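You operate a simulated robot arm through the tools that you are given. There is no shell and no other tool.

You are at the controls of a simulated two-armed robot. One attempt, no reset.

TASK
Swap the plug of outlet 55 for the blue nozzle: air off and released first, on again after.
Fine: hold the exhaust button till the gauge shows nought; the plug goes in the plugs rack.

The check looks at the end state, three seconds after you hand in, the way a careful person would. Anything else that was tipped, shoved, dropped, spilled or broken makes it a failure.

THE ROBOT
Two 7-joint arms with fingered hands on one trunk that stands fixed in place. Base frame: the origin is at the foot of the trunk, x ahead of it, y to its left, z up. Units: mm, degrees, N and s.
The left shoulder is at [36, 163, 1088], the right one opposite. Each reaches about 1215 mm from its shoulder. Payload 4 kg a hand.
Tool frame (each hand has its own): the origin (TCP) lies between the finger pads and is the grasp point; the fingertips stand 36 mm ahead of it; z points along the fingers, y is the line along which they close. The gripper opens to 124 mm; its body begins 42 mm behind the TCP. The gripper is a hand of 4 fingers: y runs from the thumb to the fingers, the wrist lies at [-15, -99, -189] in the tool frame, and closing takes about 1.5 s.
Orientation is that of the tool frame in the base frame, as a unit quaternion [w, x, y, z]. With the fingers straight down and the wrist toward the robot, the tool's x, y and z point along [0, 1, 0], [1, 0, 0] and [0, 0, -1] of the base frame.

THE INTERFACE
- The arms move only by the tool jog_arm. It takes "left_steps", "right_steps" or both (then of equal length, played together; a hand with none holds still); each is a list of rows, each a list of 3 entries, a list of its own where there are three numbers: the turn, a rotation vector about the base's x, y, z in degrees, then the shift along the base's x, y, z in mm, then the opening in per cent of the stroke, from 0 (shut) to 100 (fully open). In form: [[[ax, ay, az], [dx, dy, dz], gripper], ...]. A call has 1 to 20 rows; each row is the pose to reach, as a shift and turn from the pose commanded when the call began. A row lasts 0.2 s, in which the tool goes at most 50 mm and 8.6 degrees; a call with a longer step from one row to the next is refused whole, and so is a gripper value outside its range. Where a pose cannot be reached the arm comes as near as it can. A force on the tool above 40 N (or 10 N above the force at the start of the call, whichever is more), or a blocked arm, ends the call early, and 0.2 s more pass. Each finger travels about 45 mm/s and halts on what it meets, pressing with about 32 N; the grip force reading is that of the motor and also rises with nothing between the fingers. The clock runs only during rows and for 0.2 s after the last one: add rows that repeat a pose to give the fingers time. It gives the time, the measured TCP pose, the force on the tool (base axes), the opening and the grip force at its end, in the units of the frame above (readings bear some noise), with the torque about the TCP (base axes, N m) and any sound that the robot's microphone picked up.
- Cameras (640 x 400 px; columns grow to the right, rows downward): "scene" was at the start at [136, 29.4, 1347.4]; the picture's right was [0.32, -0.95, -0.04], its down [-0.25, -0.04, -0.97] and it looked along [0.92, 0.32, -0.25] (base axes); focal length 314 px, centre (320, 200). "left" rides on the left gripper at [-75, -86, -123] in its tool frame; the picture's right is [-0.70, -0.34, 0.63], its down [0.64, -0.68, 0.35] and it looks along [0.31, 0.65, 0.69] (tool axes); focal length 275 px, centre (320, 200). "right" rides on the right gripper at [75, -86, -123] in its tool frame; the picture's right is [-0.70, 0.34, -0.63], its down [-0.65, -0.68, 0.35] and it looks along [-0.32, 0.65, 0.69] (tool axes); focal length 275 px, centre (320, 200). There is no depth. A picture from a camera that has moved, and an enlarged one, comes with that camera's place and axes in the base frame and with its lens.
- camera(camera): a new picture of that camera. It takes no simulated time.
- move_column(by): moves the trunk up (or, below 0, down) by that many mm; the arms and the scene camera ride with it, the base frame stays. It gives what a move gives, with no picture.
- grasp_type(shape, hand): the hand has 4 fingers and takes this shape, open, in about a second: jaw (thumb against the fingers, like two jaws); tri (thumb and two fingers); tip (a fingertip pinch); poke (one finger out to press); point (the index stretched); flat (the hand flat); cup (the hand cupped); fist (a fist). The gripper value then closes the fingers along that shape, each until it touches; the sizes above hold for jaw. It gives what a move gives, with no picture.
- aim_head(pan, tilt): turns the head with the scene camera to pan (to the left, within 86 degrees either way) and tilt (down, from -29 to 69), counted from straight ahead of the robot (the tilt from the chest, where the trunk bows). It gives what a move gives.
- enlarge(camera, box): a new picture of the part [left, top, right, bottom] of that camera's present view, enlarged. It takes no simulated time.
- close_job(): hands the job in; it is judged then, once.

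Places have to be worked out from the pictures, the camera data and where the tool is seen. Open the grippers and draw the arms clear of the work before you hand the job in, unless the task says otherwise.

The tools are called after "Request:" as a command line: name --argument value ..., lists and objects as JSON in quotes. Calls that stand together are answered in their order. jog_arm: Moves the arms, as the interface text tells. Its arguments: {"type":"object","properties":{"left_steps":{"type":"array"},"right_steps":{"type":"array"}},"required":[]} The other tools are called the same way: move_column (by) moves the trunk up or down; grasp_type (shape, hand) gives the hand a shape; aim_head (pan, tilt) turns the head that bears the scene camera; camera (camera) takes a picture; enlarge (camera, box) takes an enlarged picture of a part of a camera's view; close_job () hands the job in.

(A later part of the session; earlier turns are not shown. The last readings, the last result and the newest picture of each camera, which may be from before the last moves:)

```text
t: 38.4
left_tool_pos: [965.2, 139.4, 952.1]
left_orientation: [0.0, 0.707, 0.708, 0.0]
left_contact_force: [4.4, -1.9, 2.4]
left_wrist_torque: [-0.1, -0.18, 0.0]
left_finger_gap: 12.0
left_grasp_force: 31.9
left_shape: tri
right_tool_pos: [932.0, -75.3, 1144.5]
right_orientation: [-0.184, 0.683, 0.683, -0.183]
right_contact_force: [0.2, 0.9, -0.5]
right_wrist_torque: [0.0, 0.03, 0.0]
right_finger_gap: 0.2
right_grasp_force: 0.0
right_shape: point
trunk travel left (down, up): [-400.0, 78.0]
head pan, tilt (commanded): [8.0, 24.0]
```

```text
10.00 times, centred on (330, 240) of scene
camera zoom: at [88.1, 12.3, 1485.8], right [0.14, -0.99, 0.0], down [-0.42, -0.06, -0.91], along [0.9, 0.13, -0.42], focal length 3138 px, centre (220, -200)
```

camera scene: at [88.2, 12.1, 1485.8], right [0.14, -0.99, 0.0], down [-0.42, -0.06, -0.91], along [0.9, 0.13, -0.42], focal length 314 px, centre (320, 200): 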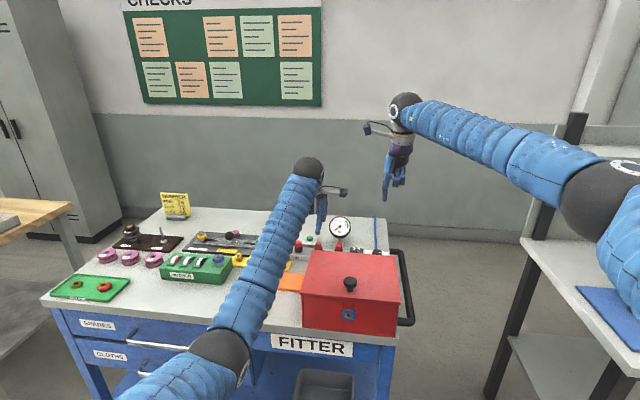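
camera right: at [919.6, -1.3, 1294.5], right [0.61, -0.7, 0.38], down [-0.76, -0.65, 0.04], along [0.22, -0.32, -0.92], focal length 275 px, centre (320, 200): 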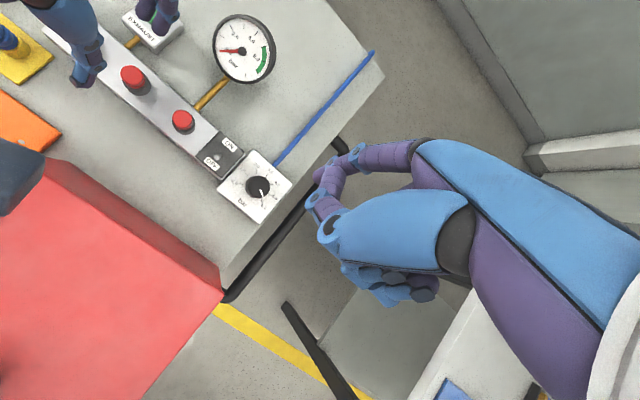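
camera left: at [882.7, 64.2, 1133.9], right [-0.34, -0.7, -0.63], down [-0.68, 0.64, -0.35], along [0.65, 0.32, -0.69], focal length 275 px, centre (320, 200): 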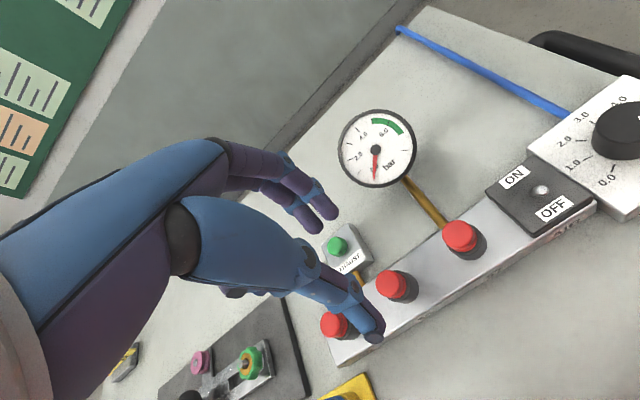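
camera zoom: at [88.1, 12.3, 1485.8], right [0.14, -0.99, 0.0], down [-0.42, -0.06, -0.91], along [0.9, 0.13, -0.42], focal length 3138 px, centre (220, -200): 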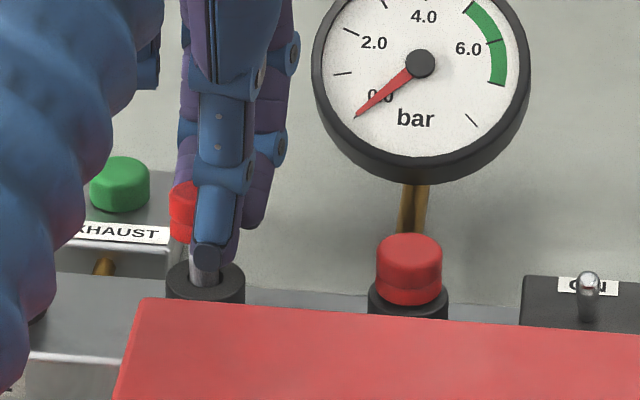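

The plug has popped free of its detent: the cap is up about 9 mm and a metal spigot shows under it. I check how it sits in the fingers before lifting further.

Request:
enlarge --camera "left" --box '[320, 200, 420, 300]'

Request:
camera --camera "left"

```text
4.00 times, centred on (370, 250) of left
camera zoom: at [879.1, 64.5, 1074.6], right [-0.34, -0.7, -0.63], down [-0.68, 0.64, -0.35], along [0.65, 0.32, -0.69], focal length 1101 px, centre (120, 0)
```

zoom: 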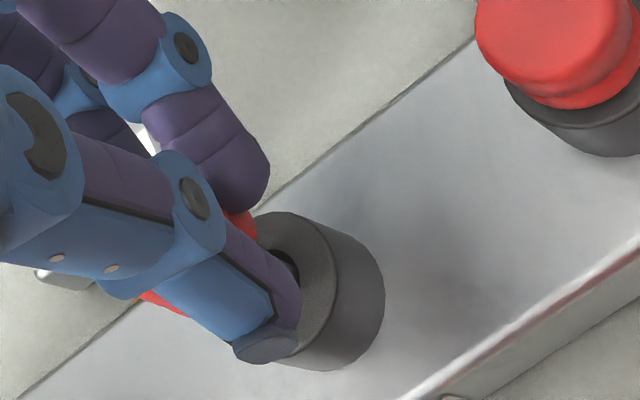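

```text
taken
camera left: at [879.1, 64.5, 1074.6], right [-0.34, -0.7, -0.63], down [-0.68, 0.64, -0.35], along [0.65, 0.32, -0.69], focal length 275 px, centre (320, 200)
```

left: 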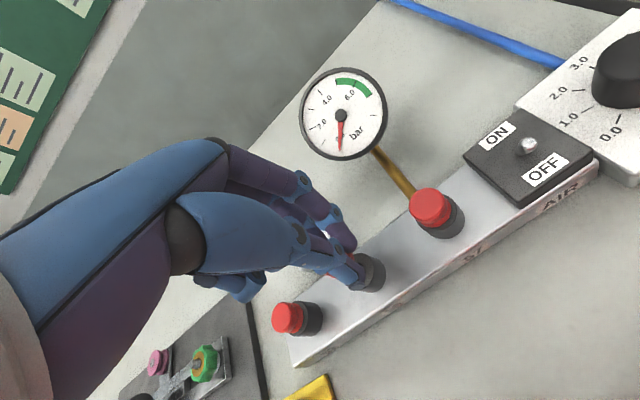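

The fingers have crept up the cap's rounded edge during the pull. The spigot is still in its hole, so I open slightly and look at where the plug rests before re-gripping it lower.

Request:
jog_arm --left_steps '[[[0, 0, 0], [0, 0, 0], 18], [[0, 0, 0], [0, 0, 0], 26], [[0, 0, 0], [0, 0, 0], 34], [[0, 0, 0], [0, 0, 0], 40], [[0, 0, 0], [0, 0, 0], 40], [[0, 0, 0], [0, 0, 0], 40]]'

Request:
enlarge --camera "right" --box '[110, 50, 190, 110]'

Request:
enlarge --camera "scene" --box '[310, 220, 350, 260]'

Request:
enlarge --camera "left" --box '[260, 190, 440, 330]'

```text
t: 39.8
left_tool_pos: [963.8, 139.3, 951.4]
left_orientation: [0.0, 0.706, 0.708, 0.0]
left_contact_force: [0.2, 0.4, -0.4]
left_wrist_torque: [0.0, -0.01, 0.03]
left_finger_gap: 49.3
left_grasp_force: 0.0
left_shape: tri
right_tool_pos: [932.9, -74.9, 1144.5]
right_orientation: [-0.183, 0.683, 0.683, -0.183]
right_contact_force: [0.0, -0.6, 0.3]
right_wrist_torque: [0.0, -0.04, 0.01]
right_finger_gap: 0.1
right_grasp_force: 0.1
right_shape: point
trunk travel left (down, up): [-400.0, 78.0]
head pan, tilt (commanded): [8.0, 24.0]
```

```text
6.67 times, centred on (150, 80) of right
camera zoom: at [919.4, -0.8, 1294.7], right [0.61, -0.7, 0.38], down [-0.76, -0.65, 0.04], along [0.22, -0.32, -0.92], focal length 1835 px, centre (1453, 1000)
```

zoom: 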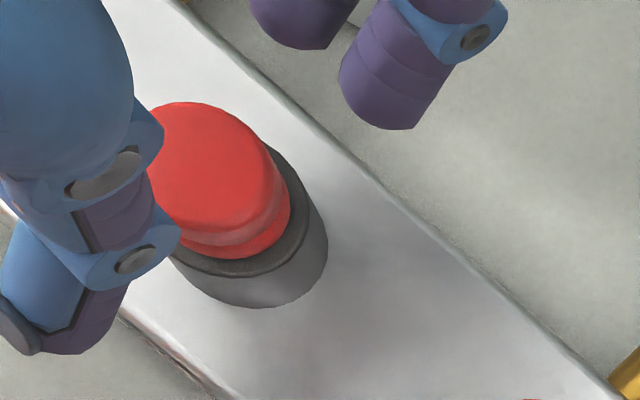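

```text
10.00 times, centred on (330, 240) of scene
camera zoom: at [88.0, 12.5, 1485.8], right [0.14, -0.99, 0.0], down [-0.42, -0.06, -0.91], along [0.9, 0.13, -0.42], focal length 3138 px, centre (220, -200)
```

zoom: 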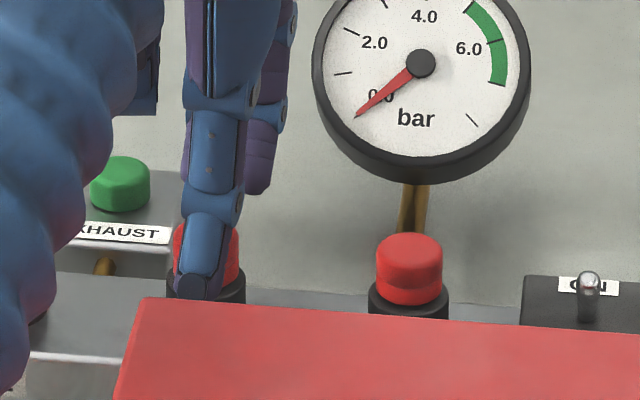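

```text
2.86 times, centred on (350, 260) of left
camera zoom: at [878.9, 64.7, 1074.0], right [-0.34, -0.7, -0.63], down [-0.68, 0.64, -0.35], along [0.65, 0.32, -0.69], focal length 786 px, centre (234, 29)
```

zoom: 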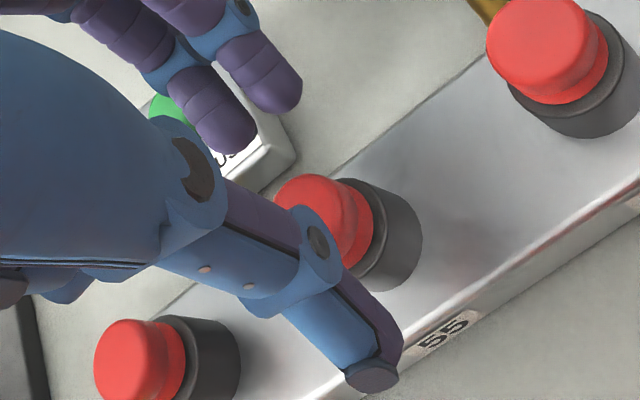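

The plug dropped back into its seat upright. I lower to TCP z 937 (tips just above the collar), re-grip, and lift again, expecting much less resistance now.

Request:
jog_arm --left_steps '[[[0, 0, 0], [0.5, 1, -6], 40], [[0, 0, 0], [1, 1.5, -12], 40], [[0, 0, 0], [1, 1.5, -15], 40], [[0, 0, 0], [1, 1.5, -15], 32], [[0, 0, 0], [1, 1.5, -15], 24], [[0, 0, 0], [1, 1.5, -15], 16], [[0, 0, 0], [1, 1.5, -15], 8], [[0, 0, 0], [1, 1.5, -15], 0], [[0, 0, 0], [1, 1.5, -15], 0], [[0, 0, 0], [1, 1.5, -15], 0]]'

Request:
enlarge --camera "right" --box '[110, 50, 190, 110]'

Request:
enlarge --camera "scene" --box '[310, 220, 350, 260]'

```text
t: 42.0
left_tool_pos: [966.0, 141.4, 936.3]
left_orientation: [-0.001, 0.707, 0.707, 0.0]
left_contact_force: [-8.1, -0.5, 0.2]
left_wrist_torque: [0.0, -0.04, -0.03]
left_finger_gap: 18.6
left_grasp_force: 31.7
left_shape: tri
right_tool_pos: [931.4, -75.3, 1145.5]
right_orientation: [-0.183, 0.683, 0.683, -0.183]
right_contact_force: [-0.7, 0.1, -0.3]
right_wrist_torque: [0.0, 0.02, 0.04]
right_finger_gap: 0.0
right_grasp_force: 0.1
right_shape: point
trunk travel left (down, up): [-400.0, 78.0]
head pan, tilt (commanded): [8.0, 24.0]
```

```text
6.67 times, centred on (150, 80) of right
camera zoom: at [918.8, -0.9, 1295.1], right [0.61, -0.7, 0.38], down [-0.76, -0.65, 0.04], along [0.22, -0.32, -0.92], focal length 1835 px, centre (1453, 1000)
```

zoom: 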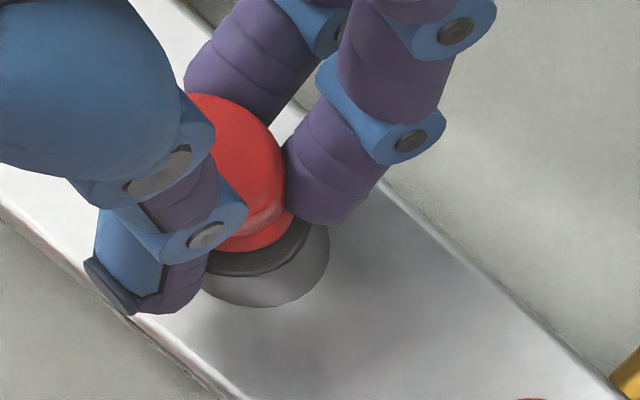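

```text
10.00 times, centred on (330, 240) of scene
camera zoom: at [87.3, 12.4, 1485.8], right [0.14, -0.99, 0.0], down [-0.42, -0.06, -0.91], along [0.9, 0.13, -0.42], focal length 3138 px, centre (220, -200)
```

zoom: 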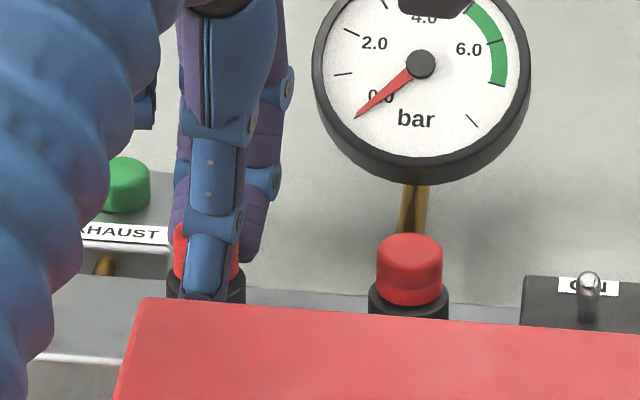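

The grip is now better placed (gap 18.6 mm). I lift in small steps, easing 1.5 mm in x to balance the side load.

Request:
jog_arm --left_steps '[[[0, 0, 0], [-1.5, 0, 0], 0], [[0, 0, 0], [-1.5, 0, 2], 0], [[0, 0, 0], [-1.5, 0, 4], 0], [[0, 0, 0], [-1.5, 0, 6], 0], [[0, 0, 0], [-1.5, 0, 8], 0], [[0, 0, 0], [-1.5, 0, 9], 0]]'

Request:
enlarge --camera "right" --box '[110, 50, 190, 110]'

Request:
enlarge --camera "scene" --box '[310, 220, 350, 260]'

```text
t: 43.4
left_tool_pos: [963.4, 141.7, 945.4]
left_orientation: [-0.001, 0.707, 0.708, -0.001]
left_contact_force: [3.0, 1.3, -5.1]
left_wrist_torque: [0.09, -0.41, -0.06]
left_finger_gap: 15.7
left_grasp_force: 32.2
left_shape: tri
right_tool_pos: [932.0, -73.8, 1144.3]
right_orientation: [-0.183, 0.683, 0.683, -0.184]
right_contact_force: [-0.3, 1.3, 1.1]
right_wrist_torque: [-0.01, 0.03, -0.02]
right_finger_gap: 0.0
right_grasp_force: 0.1
right_shape: point
trunk travel left (down, up): [-400.0, 78.0]
head pan, tilt (commanded): [8.0, 24.0]
```

```text
6.67 times, centred on (150, 80) of right
camera zoom: at [919.8, -0.4, 1294.3], right [0.61, -0.7, 0.38], down [-0.76, -0.65, 0.04], along [0.22, -0.32, -0.92], focal length 1835 px, centre (1453, 1000)
```

zoom: 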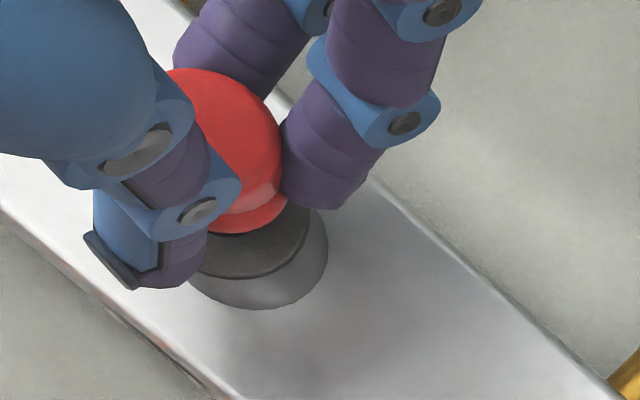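

```text
10.00 times, centred on (330, 240) of scene
camera zoom: at [88.5, 12.8, 1485.7], right [0.14, -0.99, 0.0], down [-0.42, -0.06, -0.91], along [0.9, 0.13, -0.42], focal length 3138 px, centre (220, -200)
```

zoom: 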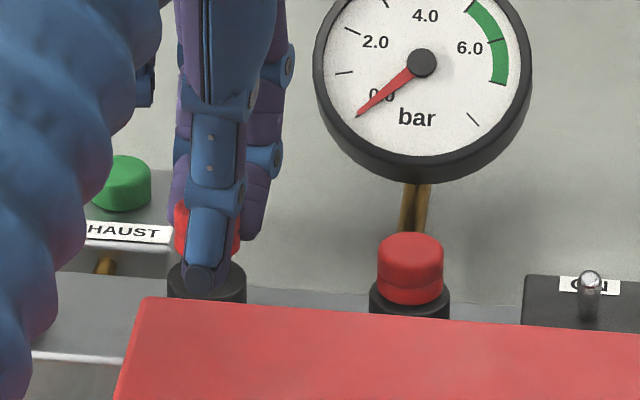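

The plug is rising with the fingers and the force has dropped to 5 N. I lift another 10 mm and check for slip before taking it fully out.

Request:
jog_arm --left_steps '[[[0, 0, 0], [0, 0, 2], 0], [[0, 0, 0], [0, 0, 4], 0], [[0, 0, 0], [0, 0, 6], 0], [[0, 0, 0], [0, 0, 8], 0], [[0, 0, 0], [0, 0, 10], 0]]'

Request:
enlarge --camera "right" --box '[110, 50, 190, 110]'

Request:
enlarge --camera "scene" --box '[310, 220, 350, 260]'

Request:
enlarge --camera "left" --box '[300, 200, 420, 300]'

```text
t: 44.6
left_tool_pos: [963.7, 141.0, 955.1]
left_orientation: [0.001, 0.707, 0.708, 0.001]
left_contact_force: [0.1, 0.2, -0.1]
left_wrist_torque: [-0.01, 0.0, 0.02]
left_finger_gap: 14.5
left_grasp_force: 31.6
left_shape: tri
right_tool_pos: [931.4, -74.8, 1144.9]
right_orientation: [-0.183, 0.683, 0.683, -0.183]
right_contact_force: [0.0, 0.1, 0.1]
right_wrist_torque: [-0.01, 0.03, -0.02]
right_finger_gap: 0.0
right_grasp_force: 0.1
right_shape: point
trunk travel left (down, up): [-400.0, 78.0]
head pan, tilt (commanded): [8.0, 24.0]
```

```text
6.67 times, centred on (150, 80) of right
camera zoom: at [919.7, -0.9, 1294.4], right [0.61, -0.7, 0.38], down [-0.76, -0.65, 0.04], along [0.22, -0.32, -0.92], focal length 1835 px, centre (1453, 1000)
```

zoom: 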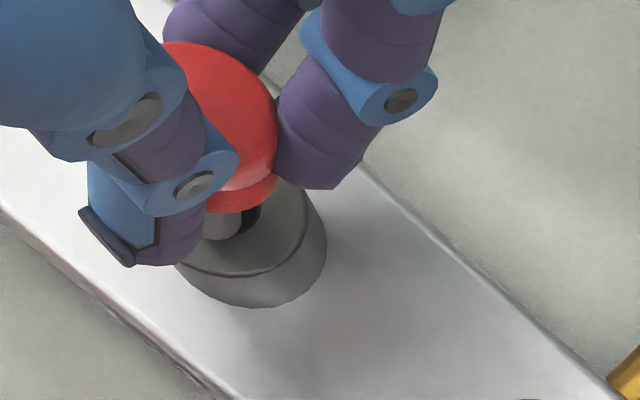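

```text
10.00 times, centred on (330, 240) of scene
camera zoom: at [88.3, 12.4, 1485.8], right [0.14, -0.99, 0.0], down [-0.42, -0.06, -0.91], along [0.9, 0.13, -0.42], focal length 3138 px, centre (220, -200)
```

zoom: 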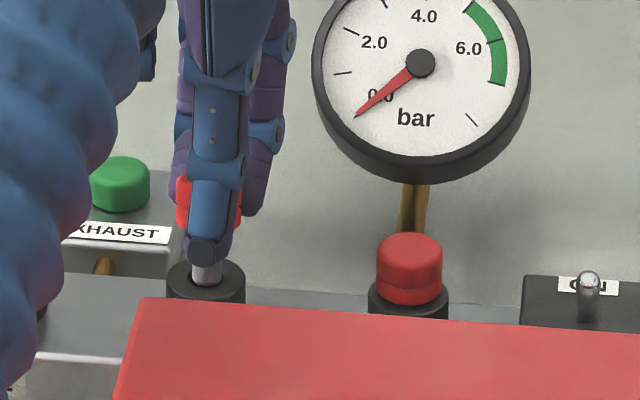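

```text
4.00 times, centred on (360, 250) of left
camera zoom: at [878.9, 65.9, 1077.7], right [-0.34, -0.7, -0.63], down [-0.68, 0.64, -0.35], along [0.65, 0.32, -0.69], focal length 1101 px, centre (160, 0)
```

zoom: 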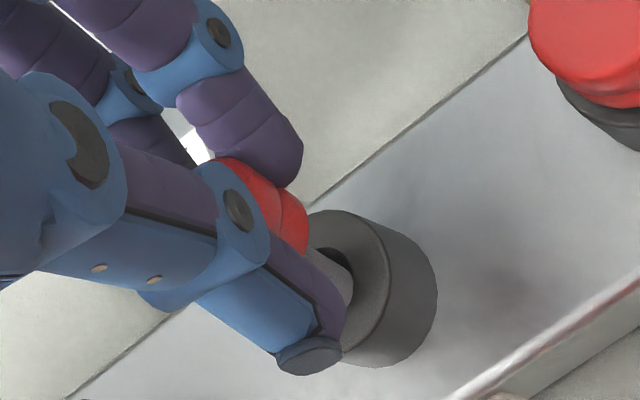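

The plug rose with the hand without slipping, and the grip is steady at zero load. I lift it clear of the outlet, slowly at first.

Request:
jog_arm --left_steps '[[[0, 0, 0], [0, 0, 4], 0], [[0, 0, 0], [0, 0, 8], 0], [[0, 0, 0], [0, 0, 13], 0], [[0, 0, 0], [0, 0, 20], 0], [[0, 0, 0], [0, 0, 30], 0], [[0, 0, 0], [0, 0, 42], 0], [[0, 0, 0], [0, 0, 55], 0], [[0, 0, 0], [0, 0, 55], 0]]'

Request:
enlarge --camera "right" --box '[60, 0, 220, 120]'

Request:
enlarge --camera "scene" --box '[300, 200, 360, 260]'

Request:
enlarge --camera "left" --box '[290, 190, 450, 310]'

```text
t: 46.4
left_tool_pos: [964.4, 141.5, 1012.3]
left_orientation: [0.0, 0.706, 0.708, 0.0]
left_contact_force: [0.4, -0.9, -1.0]
left_wrist_torque: [-0.03, 0.0, -0.01]
left_finger_gap: 14.4
left_grasp_force: 31.8
left_shape: tri
right_tool_pos: [932.7, -75.8, 1144.9]
right_orientation: [-0.183, 0.683, 0.683, -0.183]
right_contact_force: [-0.9, 1.2, -0.7]
right_wrist_torque: [0.01, -0.01, -0.01]
right_finger_gap: 0.1
right_grasp_force: 0.1
right_shape: point
trunk travel left (down, up): [-400.0, 78.0]
head pan, tilt (commanded): [8.0, 24.0]
```

```text
3.33 times, centred on (140, 60) of right
camera zoom: at [919.6, -0.8, 1294.5], right [0.61, -0.7, 0.38], down [-0.76, -0.65, 0.04], along [0.22, -0.32, -0.92], focal length 918 px, centre (920, 667)
```

zoom: 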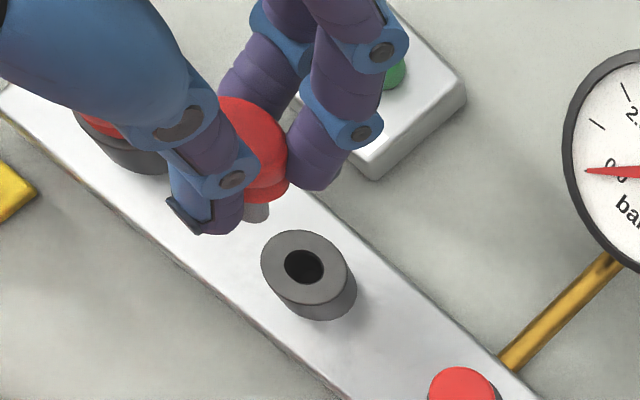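

```text
6.67 times, centred on (330, 230) of scene
camera zoom: at [88.2, 12.5, 1485.7], right [0.14, -0.99, 0.0], down [-0.42, -0.06, -0.91], along [0.9, 0.13, -0.42], focal length 2092 px, centre (253, 0)
```

zoom: 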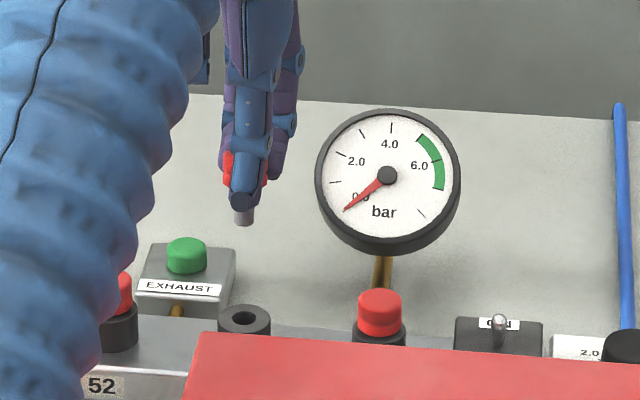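

```text
3.33 times, centred on (370, 250) of left
camera zoom: at [878.3, 65.9, 1134.4], right [-0.34, -0.7, -0.63], down [-0.68, 0.64, -0.35], along [0.65, 0.32, -0.69], focal length 918 px, centre (153, 33)
```

zoom: 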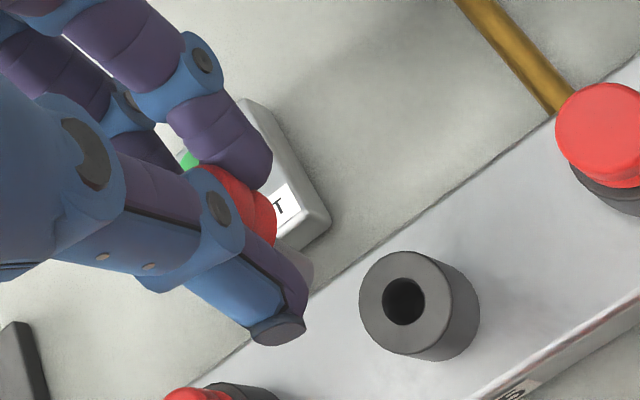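

The plug with its spigot (end about 55 mm below the TCP) is out, and outlet 55's open bore is at (966, 142, 900). I carry the plug above the nozzle's height to a hover over the empty rack post at y ≈ 348, well away from the nozzle.

Request:
jog_arm --left_steps '[[[0, 0, 0], [0, 4, 15], 0], [[0, 0, 0], [-5, 20, 20], 0], [[0, 0, 0], [-14, 50, 20], 0], [[0, 0, 0], [-23, 80, 20], 0], [[0, 0, 0], [-32, 112, 20], 0], [[0, 0, 0], [-41, 144, 20], 0], [[0, 0, 0], [-50, 174, 15], 0], [[0, 0, 0], [-57, 196, 5], 0], [[0, 0, 0], [-59, 205, 0], 0], [[0, 0, 0], [-59, 205, 0], 0], [[0, 0, 0], [-59, 205, 0], 0]]'

Request:
camera --camera "left"

Request:
enlarge --camera "left" --box '[280, 200, 440, 320]'

Request:
camera --camera "scene"

```text
t: 48.8
left_tool_pos: [905.6, 346.3, 1011.6]
left_orientation: [-0.001, 0.707, 0.707, 0.0]
left_contact_force: [-0.5, 0.3, 0.5]
left_wrist_torque: [-0.03, -0.04, -0.03]
left_finger_gap: 14.5
left_grasp_force: 32.1
left_shape: tri
right_tool_pos: [931.9, -73.9, 1145.9]
right_orientation: [-0.183, 0.683, 0.683, -0.183]
right_contact_force: [0.0, -0.2, -0.3]
right_wrist_torque: [0.0, -0.01, -0.01]
right_finger_gap: 0.1
right_grasp_force: 0.1
right_shape: point
trunk travel left (down, up): [-400.0, 78.0]
head pan, tilt (commanded): [8.0, 24.0]
```

```text
taken
camera left: at [820.4, 271.2, 1134.1], right [-0.34, -0.7, -0.63], down [-0.68, 0.64, -0.35], along [0.65, 0.32, -0.69], focal length 275 px, centre (320, 200)
```

left: 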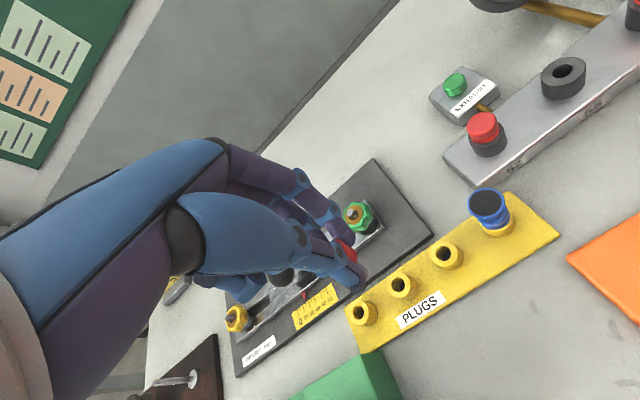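

```text
3.33 times, centred on (360, 260) of left
camera zoom: at [820.4, 271.2, 1134.1], right [-0.34, -0.7, -0.63], down [-0.68, 0.64, -0.35], along [0.65, 0.32, -0.69], focal length 918 px, centre (187, 0)
```

zoom: 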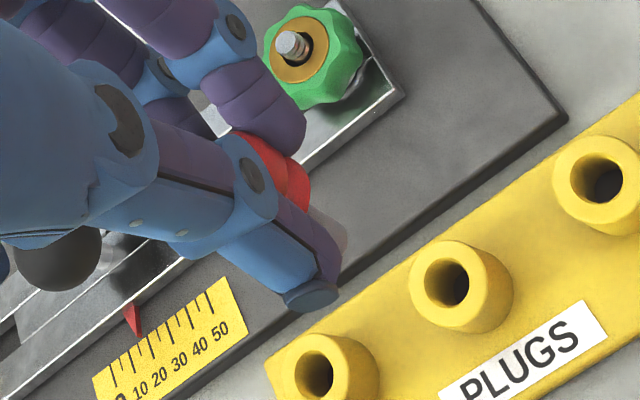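

```text
taken
camera scene: at [88.0, 12.6, 1485.8], right [0.14, -0.99, 0.0], down [-0.42, -0.06, -0.91], along [0.9, 0.13, -0.42], focal length 314 px, centre (320, 200)
```

scene: 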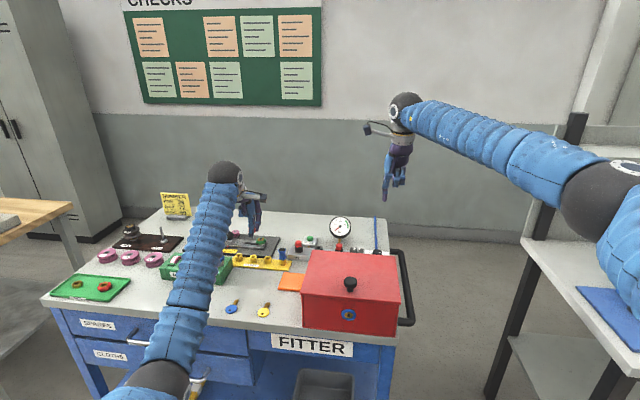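

The post in the middle comes out at (907, 350). I check the plug's spigot against it from the head camera as well.

Request:
enlarge --camera "scene" --box '[220, 200, 290, 270]'

Request:
enlarge --camera "left" --box '[330, 220, 410, 300]'

```text
5.71 times, centred on (255, 235) of scene
camera zoom: at [88.0, 12.6, 1485.8], right [0.14, -0.99, 0.0], down [-0.42, -0.06, -0.91], along [0.9, 0.13, -0.42], focal length 1793 px, centre (691, 0)
```

zoom: 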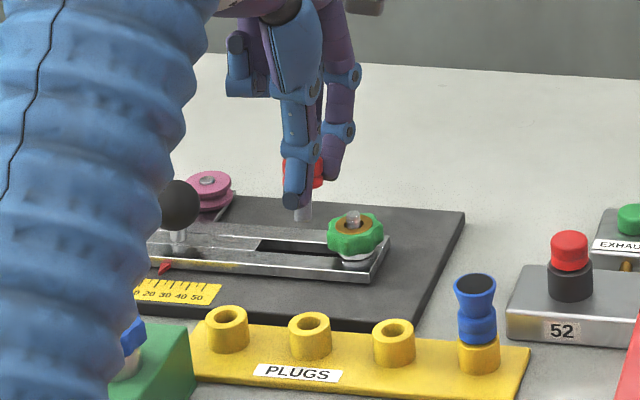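

```text
5.00 times, centred on (370, 260) of left
camera zoom: at [820.4, 271.2, 1134.1], right [-0.34, -0.7, -0.63], down [-0.68, 0.64, -0.35], along [0.65, 0.32, -0.69], focal length 1376 px, centre (70, -100)
```

zoom: 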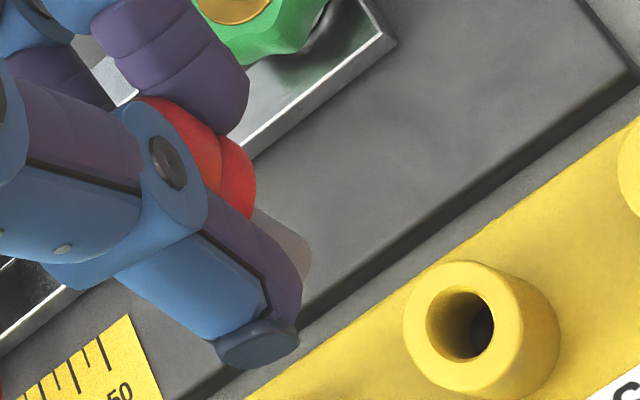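

The spigot's end lies about 3 mm nearer than the grip axis, so I shift by (+4.5, +3) and lower until the spigot is a few millimetres above the post, then check the alignment.

Request:
jog_arm --left_steps '[[[0, 0, 0], [4.5, 3, -15], 0], [[0, 0, 0], [4.5, 3, -35], 0], [[0, 0, 0], [4.5, 3, -52], 0], [[0, 0, 0], [4.5, 3, -62], 0], [[0, 0, 0], [4.5, 3, -62], 0]]'

Request:
enlarge --camera "scene" --box '[230, 220, 280, 270]'

Request:
enlarge --camera "left" --box '[320, 210, 420, 310]'

```text
t: 50.0
left_tool_pos: [909.8, 348.8, 948.3]
left_orientation: [0.0, 0.706, 0.708, 0.0]
left_contact_force: [-0.1, 1.0, -0.5]
left_wrist_torque: [0.0, 0.02, -0.04]
left_finger_gap: 14.4
left_grasp_force: 31.8
left_shape: tri
right_tool_pos: [931.5, -75.1, 1145.9]
right_orientation: [-0.184, 0.683, 0.683, -0.183]
right_contact_force: [-1.0, 0.2, -1.0]
right_wrist_torque: [0.03, -0.03, -0.01]
right_finger_gap: 0.0
right_grasp_force: 0.1
right_shape: point
trunk travel left (down, up): [-400.0, 78.0]
head pan, tilt (commanded): [8.0, 24.0]
```

```text
8.00 times, centred on (255, 245) of scene
camera zoom: at [87.9, 12.5, 1485.8], right [0.14, -0.99, 0.0], down [-0.42, -0.06, -0.91], along [0.9, 0.13, -0.42], focal length 2510 px, centre (840, -160)
```

zoom: 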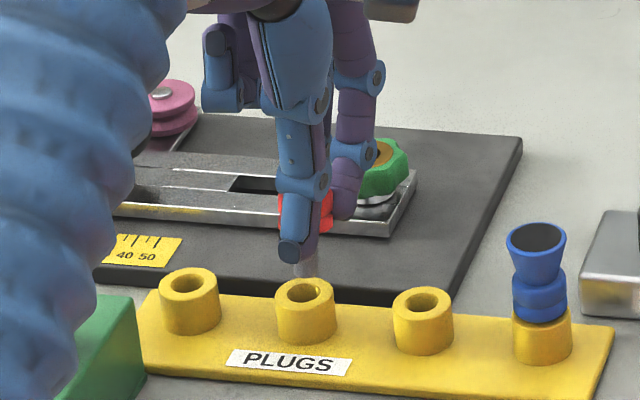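

```text
4.00 times, centred on (370, 260) of left
camera zoom: at [824.1, 274.3, 1071.3], right [-0.34, -0.7, -0.63], down [-0.68, 0.64, -0.35], along [0.65, 0.32, -0.69], focal length 1101 px, centre (120, -40)
```

zoom: 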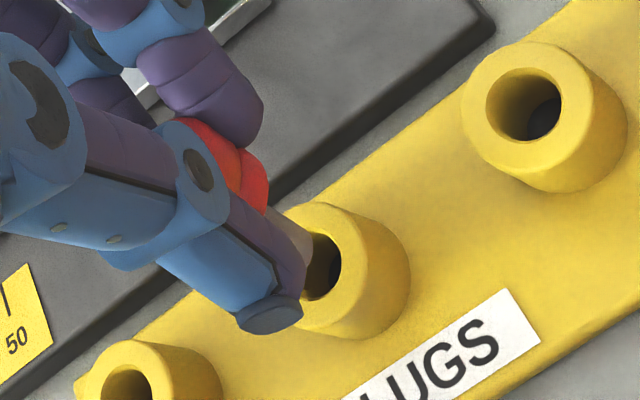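

The spigot is aligned with the middle post within about 1 mm in both views. I lower gently and watch the force as it enters.

Request:
jog_arm --left_steps '[[[0, 0, 0], [0, 0.5, -3], 0], [[0, 0, 0], [0, 0.5, -6], 0], [[0, 0, 0], [0, 0.5, -9], 0], [[0, 0, 0], [0, 0.5, -12], 0]]'

Request:
enlarge --camera "scene" --box '[230, 220, 280, 270]'

Request:
enlarge --camera "left" --box '[320, 210, 420, 310]'

```text
t: 51.0
left_tool_pos: [909.6, 350.0, 937.1]
left_orientation: [-0.001, 0.706, 0.708, -0.001]
left_contact_force: [1.4, 0.8, 1.6]
left_wrist_torque: [0.04, -0.05, 0.0]
left_finger_gap: 14.6
left_grasp_force: 32.1
left_shape: tri
right_tool_pos: [931.8, -74.9, 1144.4]
right_orientation: [-0.182, 0.683, 0.683, -0.183]
right_contact_force: [0.1, -0.3, -0.1]
right_wrist_torque: [0.01, 0.02, 0.02]
right_finger_gap: 0.0
right_grasp_force: 0.0
right_shape: point
trunk travel left (down, up): [-400.0, 78.0]
head pan, tilt (commanded): [8.0, 24.0]
```

```text
8.00 times, centred on (255, 245) of scene
camera zoom: at [87.9, 12.6, 1485.8], right [0.14, -0.99, 0.0], down [-0.42, -0.06, -0.91], along [0.9, 0.13, -0.42], focal length 2510 px, centre (840, -160)
```

zoom: 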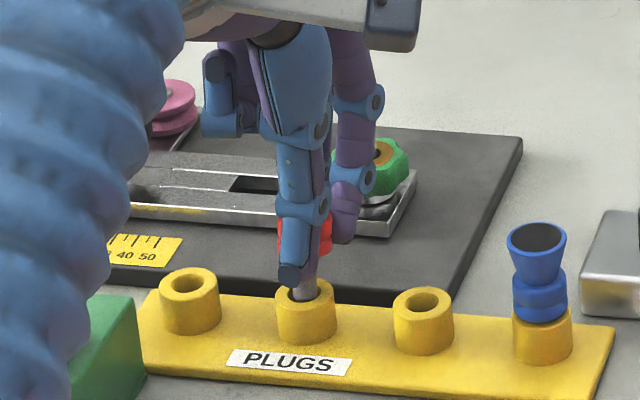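

```text
4.00 times, centred on (370, 260) of left
camera zoom: at [823.6, 275.5, 1059.7], right [-0.34, -0.7, -0.63], down [-0.68, 0.64, -0.35], along [0.65, 0.32, -0.69], focal length 1101 px, centre (120, -40)
```

zoom: 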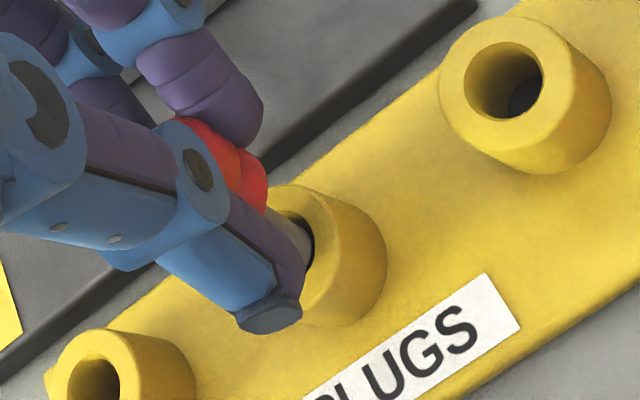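

The spigot has entered the post with almost no force. I continue down in small steps.

Request:
jog_arm --left_steps '[[[0, 0, 0], [0, 0, -3], 0], [[0, 0, 0], [0, 0, -6], 0], [[0, 0, 0], [0, 0, -9], 0], [[0, 0, 0], [0, 0, -11], 0]]'

Request:
enlarge --camera "scene" --box '[230, 220, 280, 270]'

Request:
enlarge --camera "left" --box '[320, 210, 420, 310]'

```text
t: 52.0
left_tool_pos: [909.0, 350.9, 926.7]
left_orientation: [0.0, 0.707, 0.707, 0.0]
left_contact_force: [0.9, 4.2, 8.4]
left_wrist_torque: [0.16, -0.14, 0.02]
left_finger_gap: 14.3
left_grasp_force: 32.0
left_shape: tri
right_tool_pos: [931.1, -74.9, 1145.5]
right_orientation: [-0.183, 0.682, 0.684, -0.183]
right_contact_force: [-0.3, -0.5, -0.2]
right_wrist_torque: [0.01, -0.03, 0.0]
right_finger_gap: 0.1
right_grasp_force: 0.1
right_shape: point
trunk travel left (down, up): [-400.0, 78.0]
head pan, tilt (commanded): [8.0, 24.0]
```

```text
8.00 times, centred on (255, 245) of scene
camera zoom: at [87.1, 12.6, 1486.0], right [0.14, -0.99, 0.0], down [-0.42, -0.06, -0.91], along [0.9, 0.13, -0.42], focal length 2510 px, centre (840, -160)
```

zoom: 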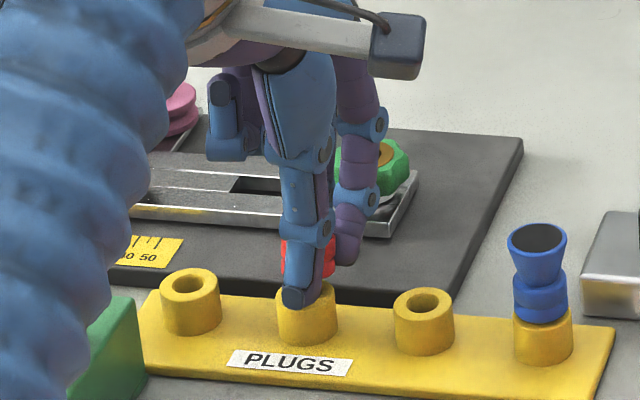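

```text
4.00 times, centred on (370, 260) of left
camera zoom: at [823.2, 274.9, 1049.3], right [-0.33, -0.7, -0.63], down [-0.68, 0.64, -0.35], along [0.65, 0.32, -0.69], focal length 1101 px, centre (120, -40)
```

zoom: 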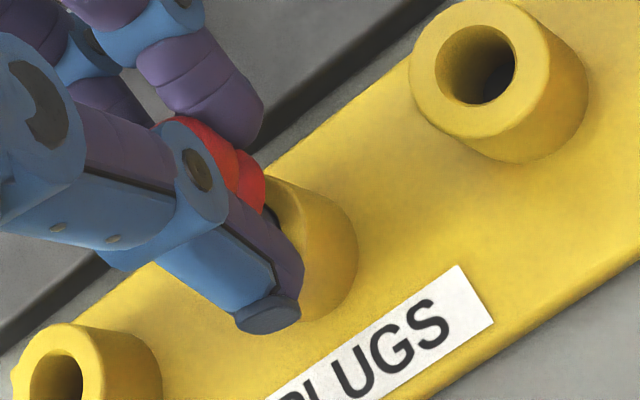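

The thumb tip is now at the post's rim (8 N) with the spigot about 16 mm in. I open the fingers to let the plug settle.

Request:
jog_arm --left_steps '[[[0, 0, 0], [0, 0, 1], 10], [[0, 0, 0], [0, 0, 1], 18], [[0, 0, 0], [0, 0, 1], 26], [[0, 0, 0], [0, 0, 2], 34], [[0, 0, 0], [0, 0, 2], 42], [[0, 0, 0], [0, 0, 2], 50], [[0, 0, 0], [0, 0, 2], 50], [[0, 0, 0], [0, 0, 2], 50]]'

Request:
enlarge --camera "scene" --box '[230, 220, 280, 270]'

Request:
enlarge --camera "left" --box '[280, 190, 440, 310]'

```text
t: 53.8
left_tool_pos: [910.1, 349.3, 926.6]
left_orientation: [0.0, 0.706, 0.708, 0.0]
left_contact_force: [0.7, -0.7, -0.4]
left_wrist_torque: [0.03, -0.01, -0.02]
left_finger_gap: 61.6
left_grasp_force: 0.0
left_shape: tri
right_tool_pos: [932.4, -75.3, 1145.0]
right_orientation: [-0.182, 0.683, 0.684, -0.182]
right_contact_force: [0.3, 0.1, 0.4]
right_wrist_torque: [-0.04, -0.03, 0.01]
right_finger_gap: 0.0
right_grasp_force: 0.1
right_shape: point
trunk travel left (down, up): [-400.0, 78.0]
head pan, tilt (commanded): [8.0, 24.0]
```

```text
8.00 times, centred on (255, 245) of scene
camera zoom: at [88.0, 12.6, 1485.8], right [0.14, -0.99, 0.0], down [-0.42, -0.06, -0.91], along [0.9, 0.13, -0.42], focal length 2510 px, centre (840, -160)
```

zoom: 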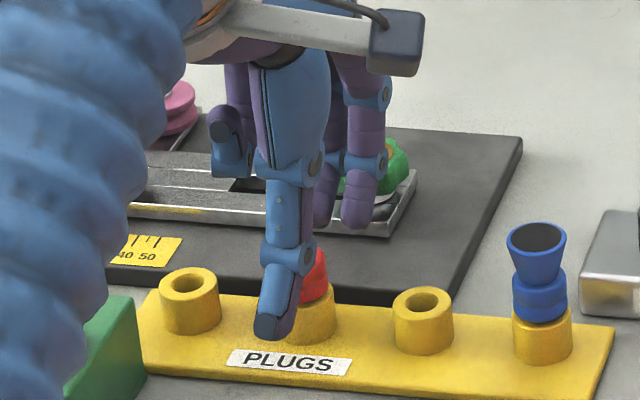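

```text
3.33 times, centred on (360, 250) of left
camera zoom: at [823.5, 274.9, 1050.1], right [-0.34, -0.7, -0.63], down [-0.68, 0.64, -0.35], along [0.65, 0.32, -0.69], focal length 918 px, centre (187, 33)
```

zoom: 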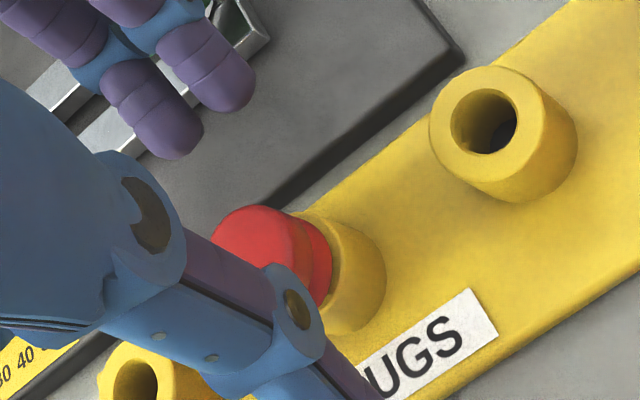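

The plug has settled on its post. I lift straight up clear of it and check that it is seated properly.

Request:
jog_arm --left_steps '[[[0, 0, 0], [0, 0, 8], 56], [[0, 0, 0], [0, 0, 20], 60], [[0, 0, 0], [0, 0, 40], 60], [[0, 0, 0], [0, 0, 65], 60], [[0, 0, 0], [0, 0, 85], 60], [[0, 0, 0], [0, -15, 92], 60], [[0, 0, 0], [0, -15, 92], 60]]'

Request:
enlarge --camera "scene" --box '[230, 220, 280, 270]'

Request:
camera --camera "left"

Request:
enlarge --camera "left" --box '[360, 190, 560, 310]'

```text
t: 55.4
left_tool_pos: [909.7, 334.3, 1019.3]
left_orientation: [0.0, 0.706, 0.708, 0.0]
left_contact_force: [0.6, -0.1, -0.3]
left_wrist_torque: [-0.02, 0.02, -0.03]
left_finger_gap: 74.0
left_grasp_force: 0.1
left_shape: tri
right_tool_pos: [931.6, -74.4, 1144.3]
right_orientation: [-0.183, 0.683, 0.683, -0.182]
right_contact_force: [0.1, 0.9, 0.3]
right_wrist_torque: [-0.04, 0.01, -0.01]
right_finger_gap: 0.0
right_grasp_force: 0.1
right_shape: point
trunk travel left (down, up): [-400.0, 78.0]
head pan, tilt (commanded): [8.0, 24.0]
```

```text
8.00 times, centred on (255, 245) of scene
camera zoom: at [87.9, 13.1, 1485.8], right [0.14, -0.99, 0.0], down [-0.42, -0.06, -0.91], along [0.9, 0.13, -0.42], focal length 2510 px, centre (840, -160)
```

zoom: 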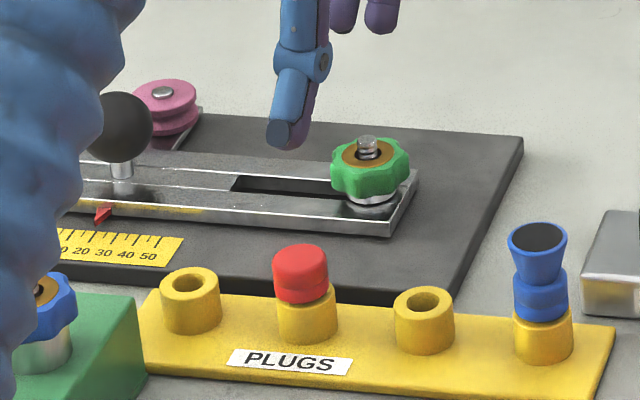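

```text
taken
camera left: at [824.3, 259.2, 1141.6], right [-0.34, -0.7, -0.63], down [-0.68, 0.64, -0.35], along [0.65, 0.32, -0.69], focal length 275 px, centre (320, 200)
```

left: 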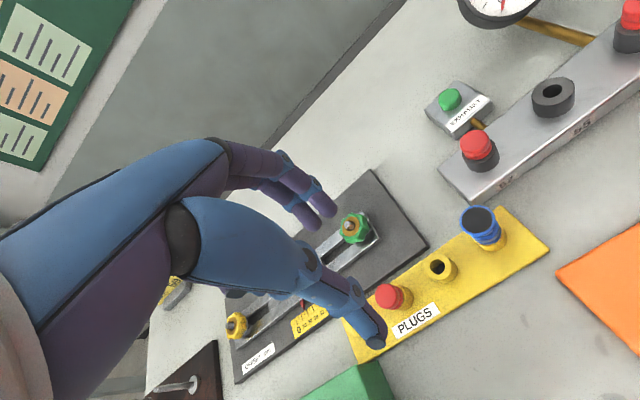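

```text
3.20 times, centred on (460, 250) of left
camera zoom: at [824.3, 259.2, 1141.6], right [-0.34, -0.7, -0.63], down [-0.68, 0.64, -0.35], along [0.65, 0.32, -0.69], focal length 881 px, centre (-128, 40)
```

zoom: 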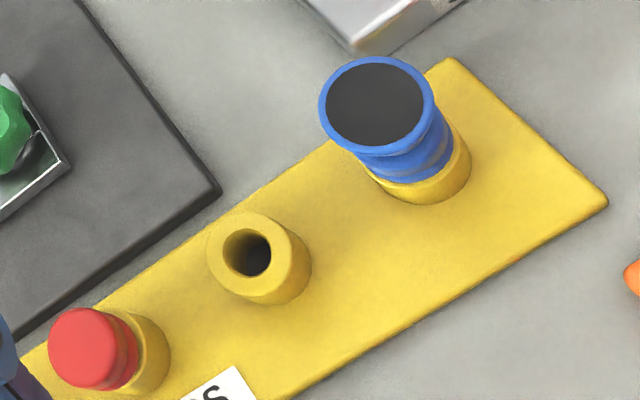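

Request:
enlarge --camera "scene" --box '[244, 240, 276, 268]'

Request:
enlarge --camera "left" --box '[360, 260, 430, 330]'

Request:
enlarge --camera "scene" --box '[280, 240, 312, 268]'

```text
14.29 times, centred on (260, 254) of scene
camera zoom: at [87.9, 13.1, 1485.8], right [0.14, -0.99, 0.0], down [-0.42, -0.06, -0.91], along [0.9, 0.13, -0.42], focal length 4483 px, centre (1177, -571)
```

zoom: 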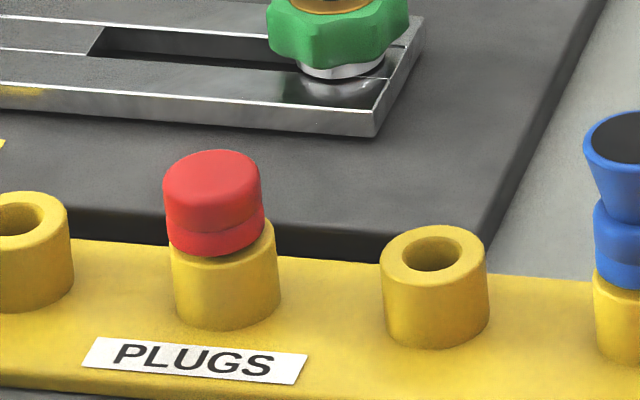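

```text
5.71 times, centred on (395, 295) of left
camera zoom: at [824.3, 259.2, 1141.6], right [-0.34, -0.7, -0.63], down [-0.68, 0.64, -0.35], along [0.65, 0.32, -0.69], focal length 1573 px, centre (-109, -343)
```

zoom: 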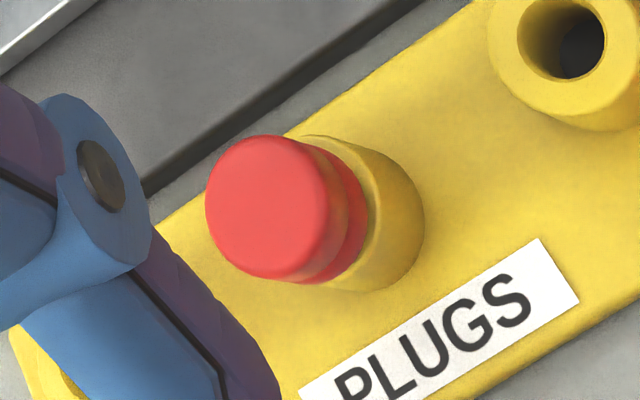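

```text
14.29 times, centred on (296, 254) of scene
camera zoom: at [87.9, 13.1, 1485.8], right [0.14, -0.99, 0.0], down [-0.42, -0.06, -0.91], along [0.9, 0.13, -0.42], focal length 4483 px, centre (663, -571)
```

zoom: 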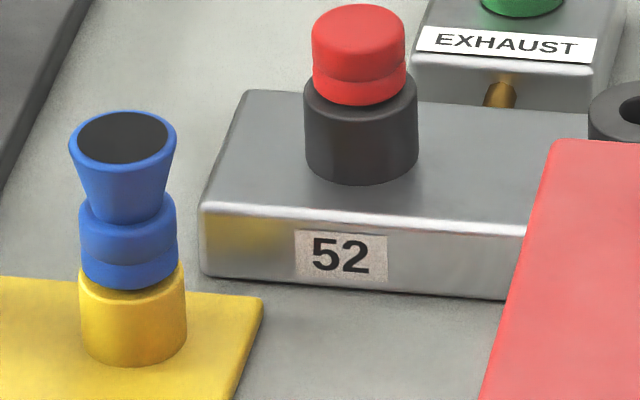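

The plug sits in its rack post. The nozzle (waist at about z 901–905, top at 919) stands at (907, 250). I move to a hover over it.

Request:
jog_arm --left_steps '[[[0, 0, 0], [0, -25, 0], 55], [[0, 0, 0], [-1, -50, 0], 50], [[0, 0, 0], [-2, -75, 0], 50], [[0, 0, 0], [-2, -85.5, -5], 50], [[0, 0, 0], [-2, -85.5, -5], 50], [[0, 0, 0], [-2, -85.5, -5], 50]]'

Request:
enlarge --camera "left" --box '[280, 190, 480, 350]'

Request:
enlarge --camera "scene" --box '[240, 200, 320, 270]'

Request:
enlarge --camera "right" --box '[0, 0, 160, 100]'

```text
t: 56.8
left_tool_pos: [908.0, 248.4, 1014.1]
left_orientation: [0.0, 0.707, 0.708, -0.001]
left_contact_force: [0.5, -0.2, -1.2]
left_wrist_torque: [0.01, 0.01, -0.02]
left_finger_gap: 62.6
left_grasp_force: 0.0
left_shape: tri
right_tool_pos: [932.1, -73.7, 1144.7]
right_orientation: [-0.183, 0.682, 0.684, -0.183]
right_contact_force: [0.0, 0.3, 0.2]
right_wrist_torque: [-0.04, -0.01, -0.02]
right_finger_gap: 0.2
right_grasp_force: 0.0
right_shape: point
trunk travel left (down, up): [-400.0, 78.0]
head pan, tilt (commanded): [8.0, 24.0]
```

```text
2.50 times, centred on (380, 270) of left
camera zoom: at [822.1, 173.2, 1136.3], right [-0.34, -0.7, -0.63], down [-0.68, 0.64, -0.35], along [0.65, 0.32, -0.69], focal length 688 px, centre (170, 25)
```

zoom: 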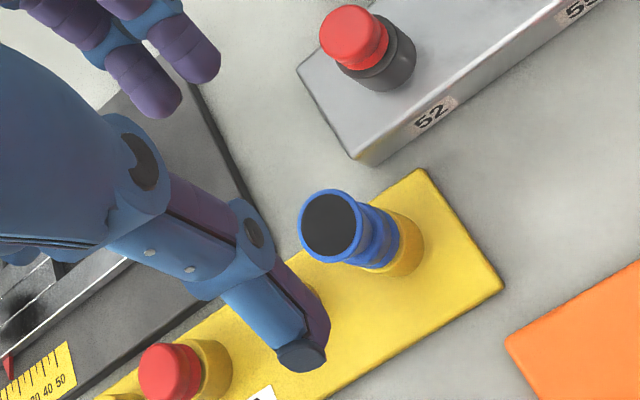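

```text
5.71 times, centred on (280, 235) of scene
camera zoom: at [88.0, 12.5, 1485.8], right [0.14, -0.99, 0.0], down [-0.42, -0.06, -0.91], along [0.9, 0.13, -0.42], focal length 1793 px, centre (549, 0)
```

zoom: 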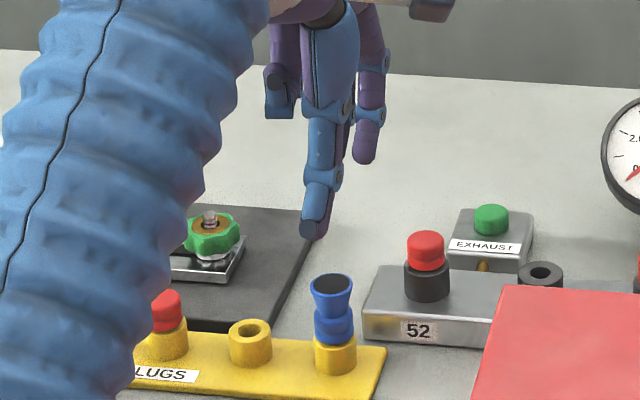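

```text
4.00 times, centred on (80, 50) of right
camera zoom: at [919.4, -0.9, 1294.7], right [0.61, -0.7, 0.38], down [-0.76, -0.65, 0.04], along [0.22, -0.32, -0.92], focal length 1101 px, centre (1280, 800)
```

zoom: 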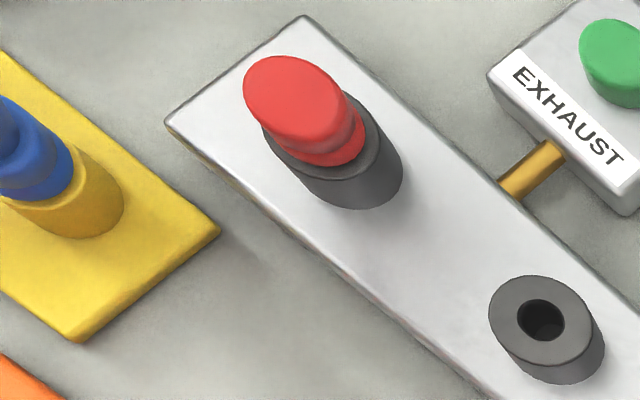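

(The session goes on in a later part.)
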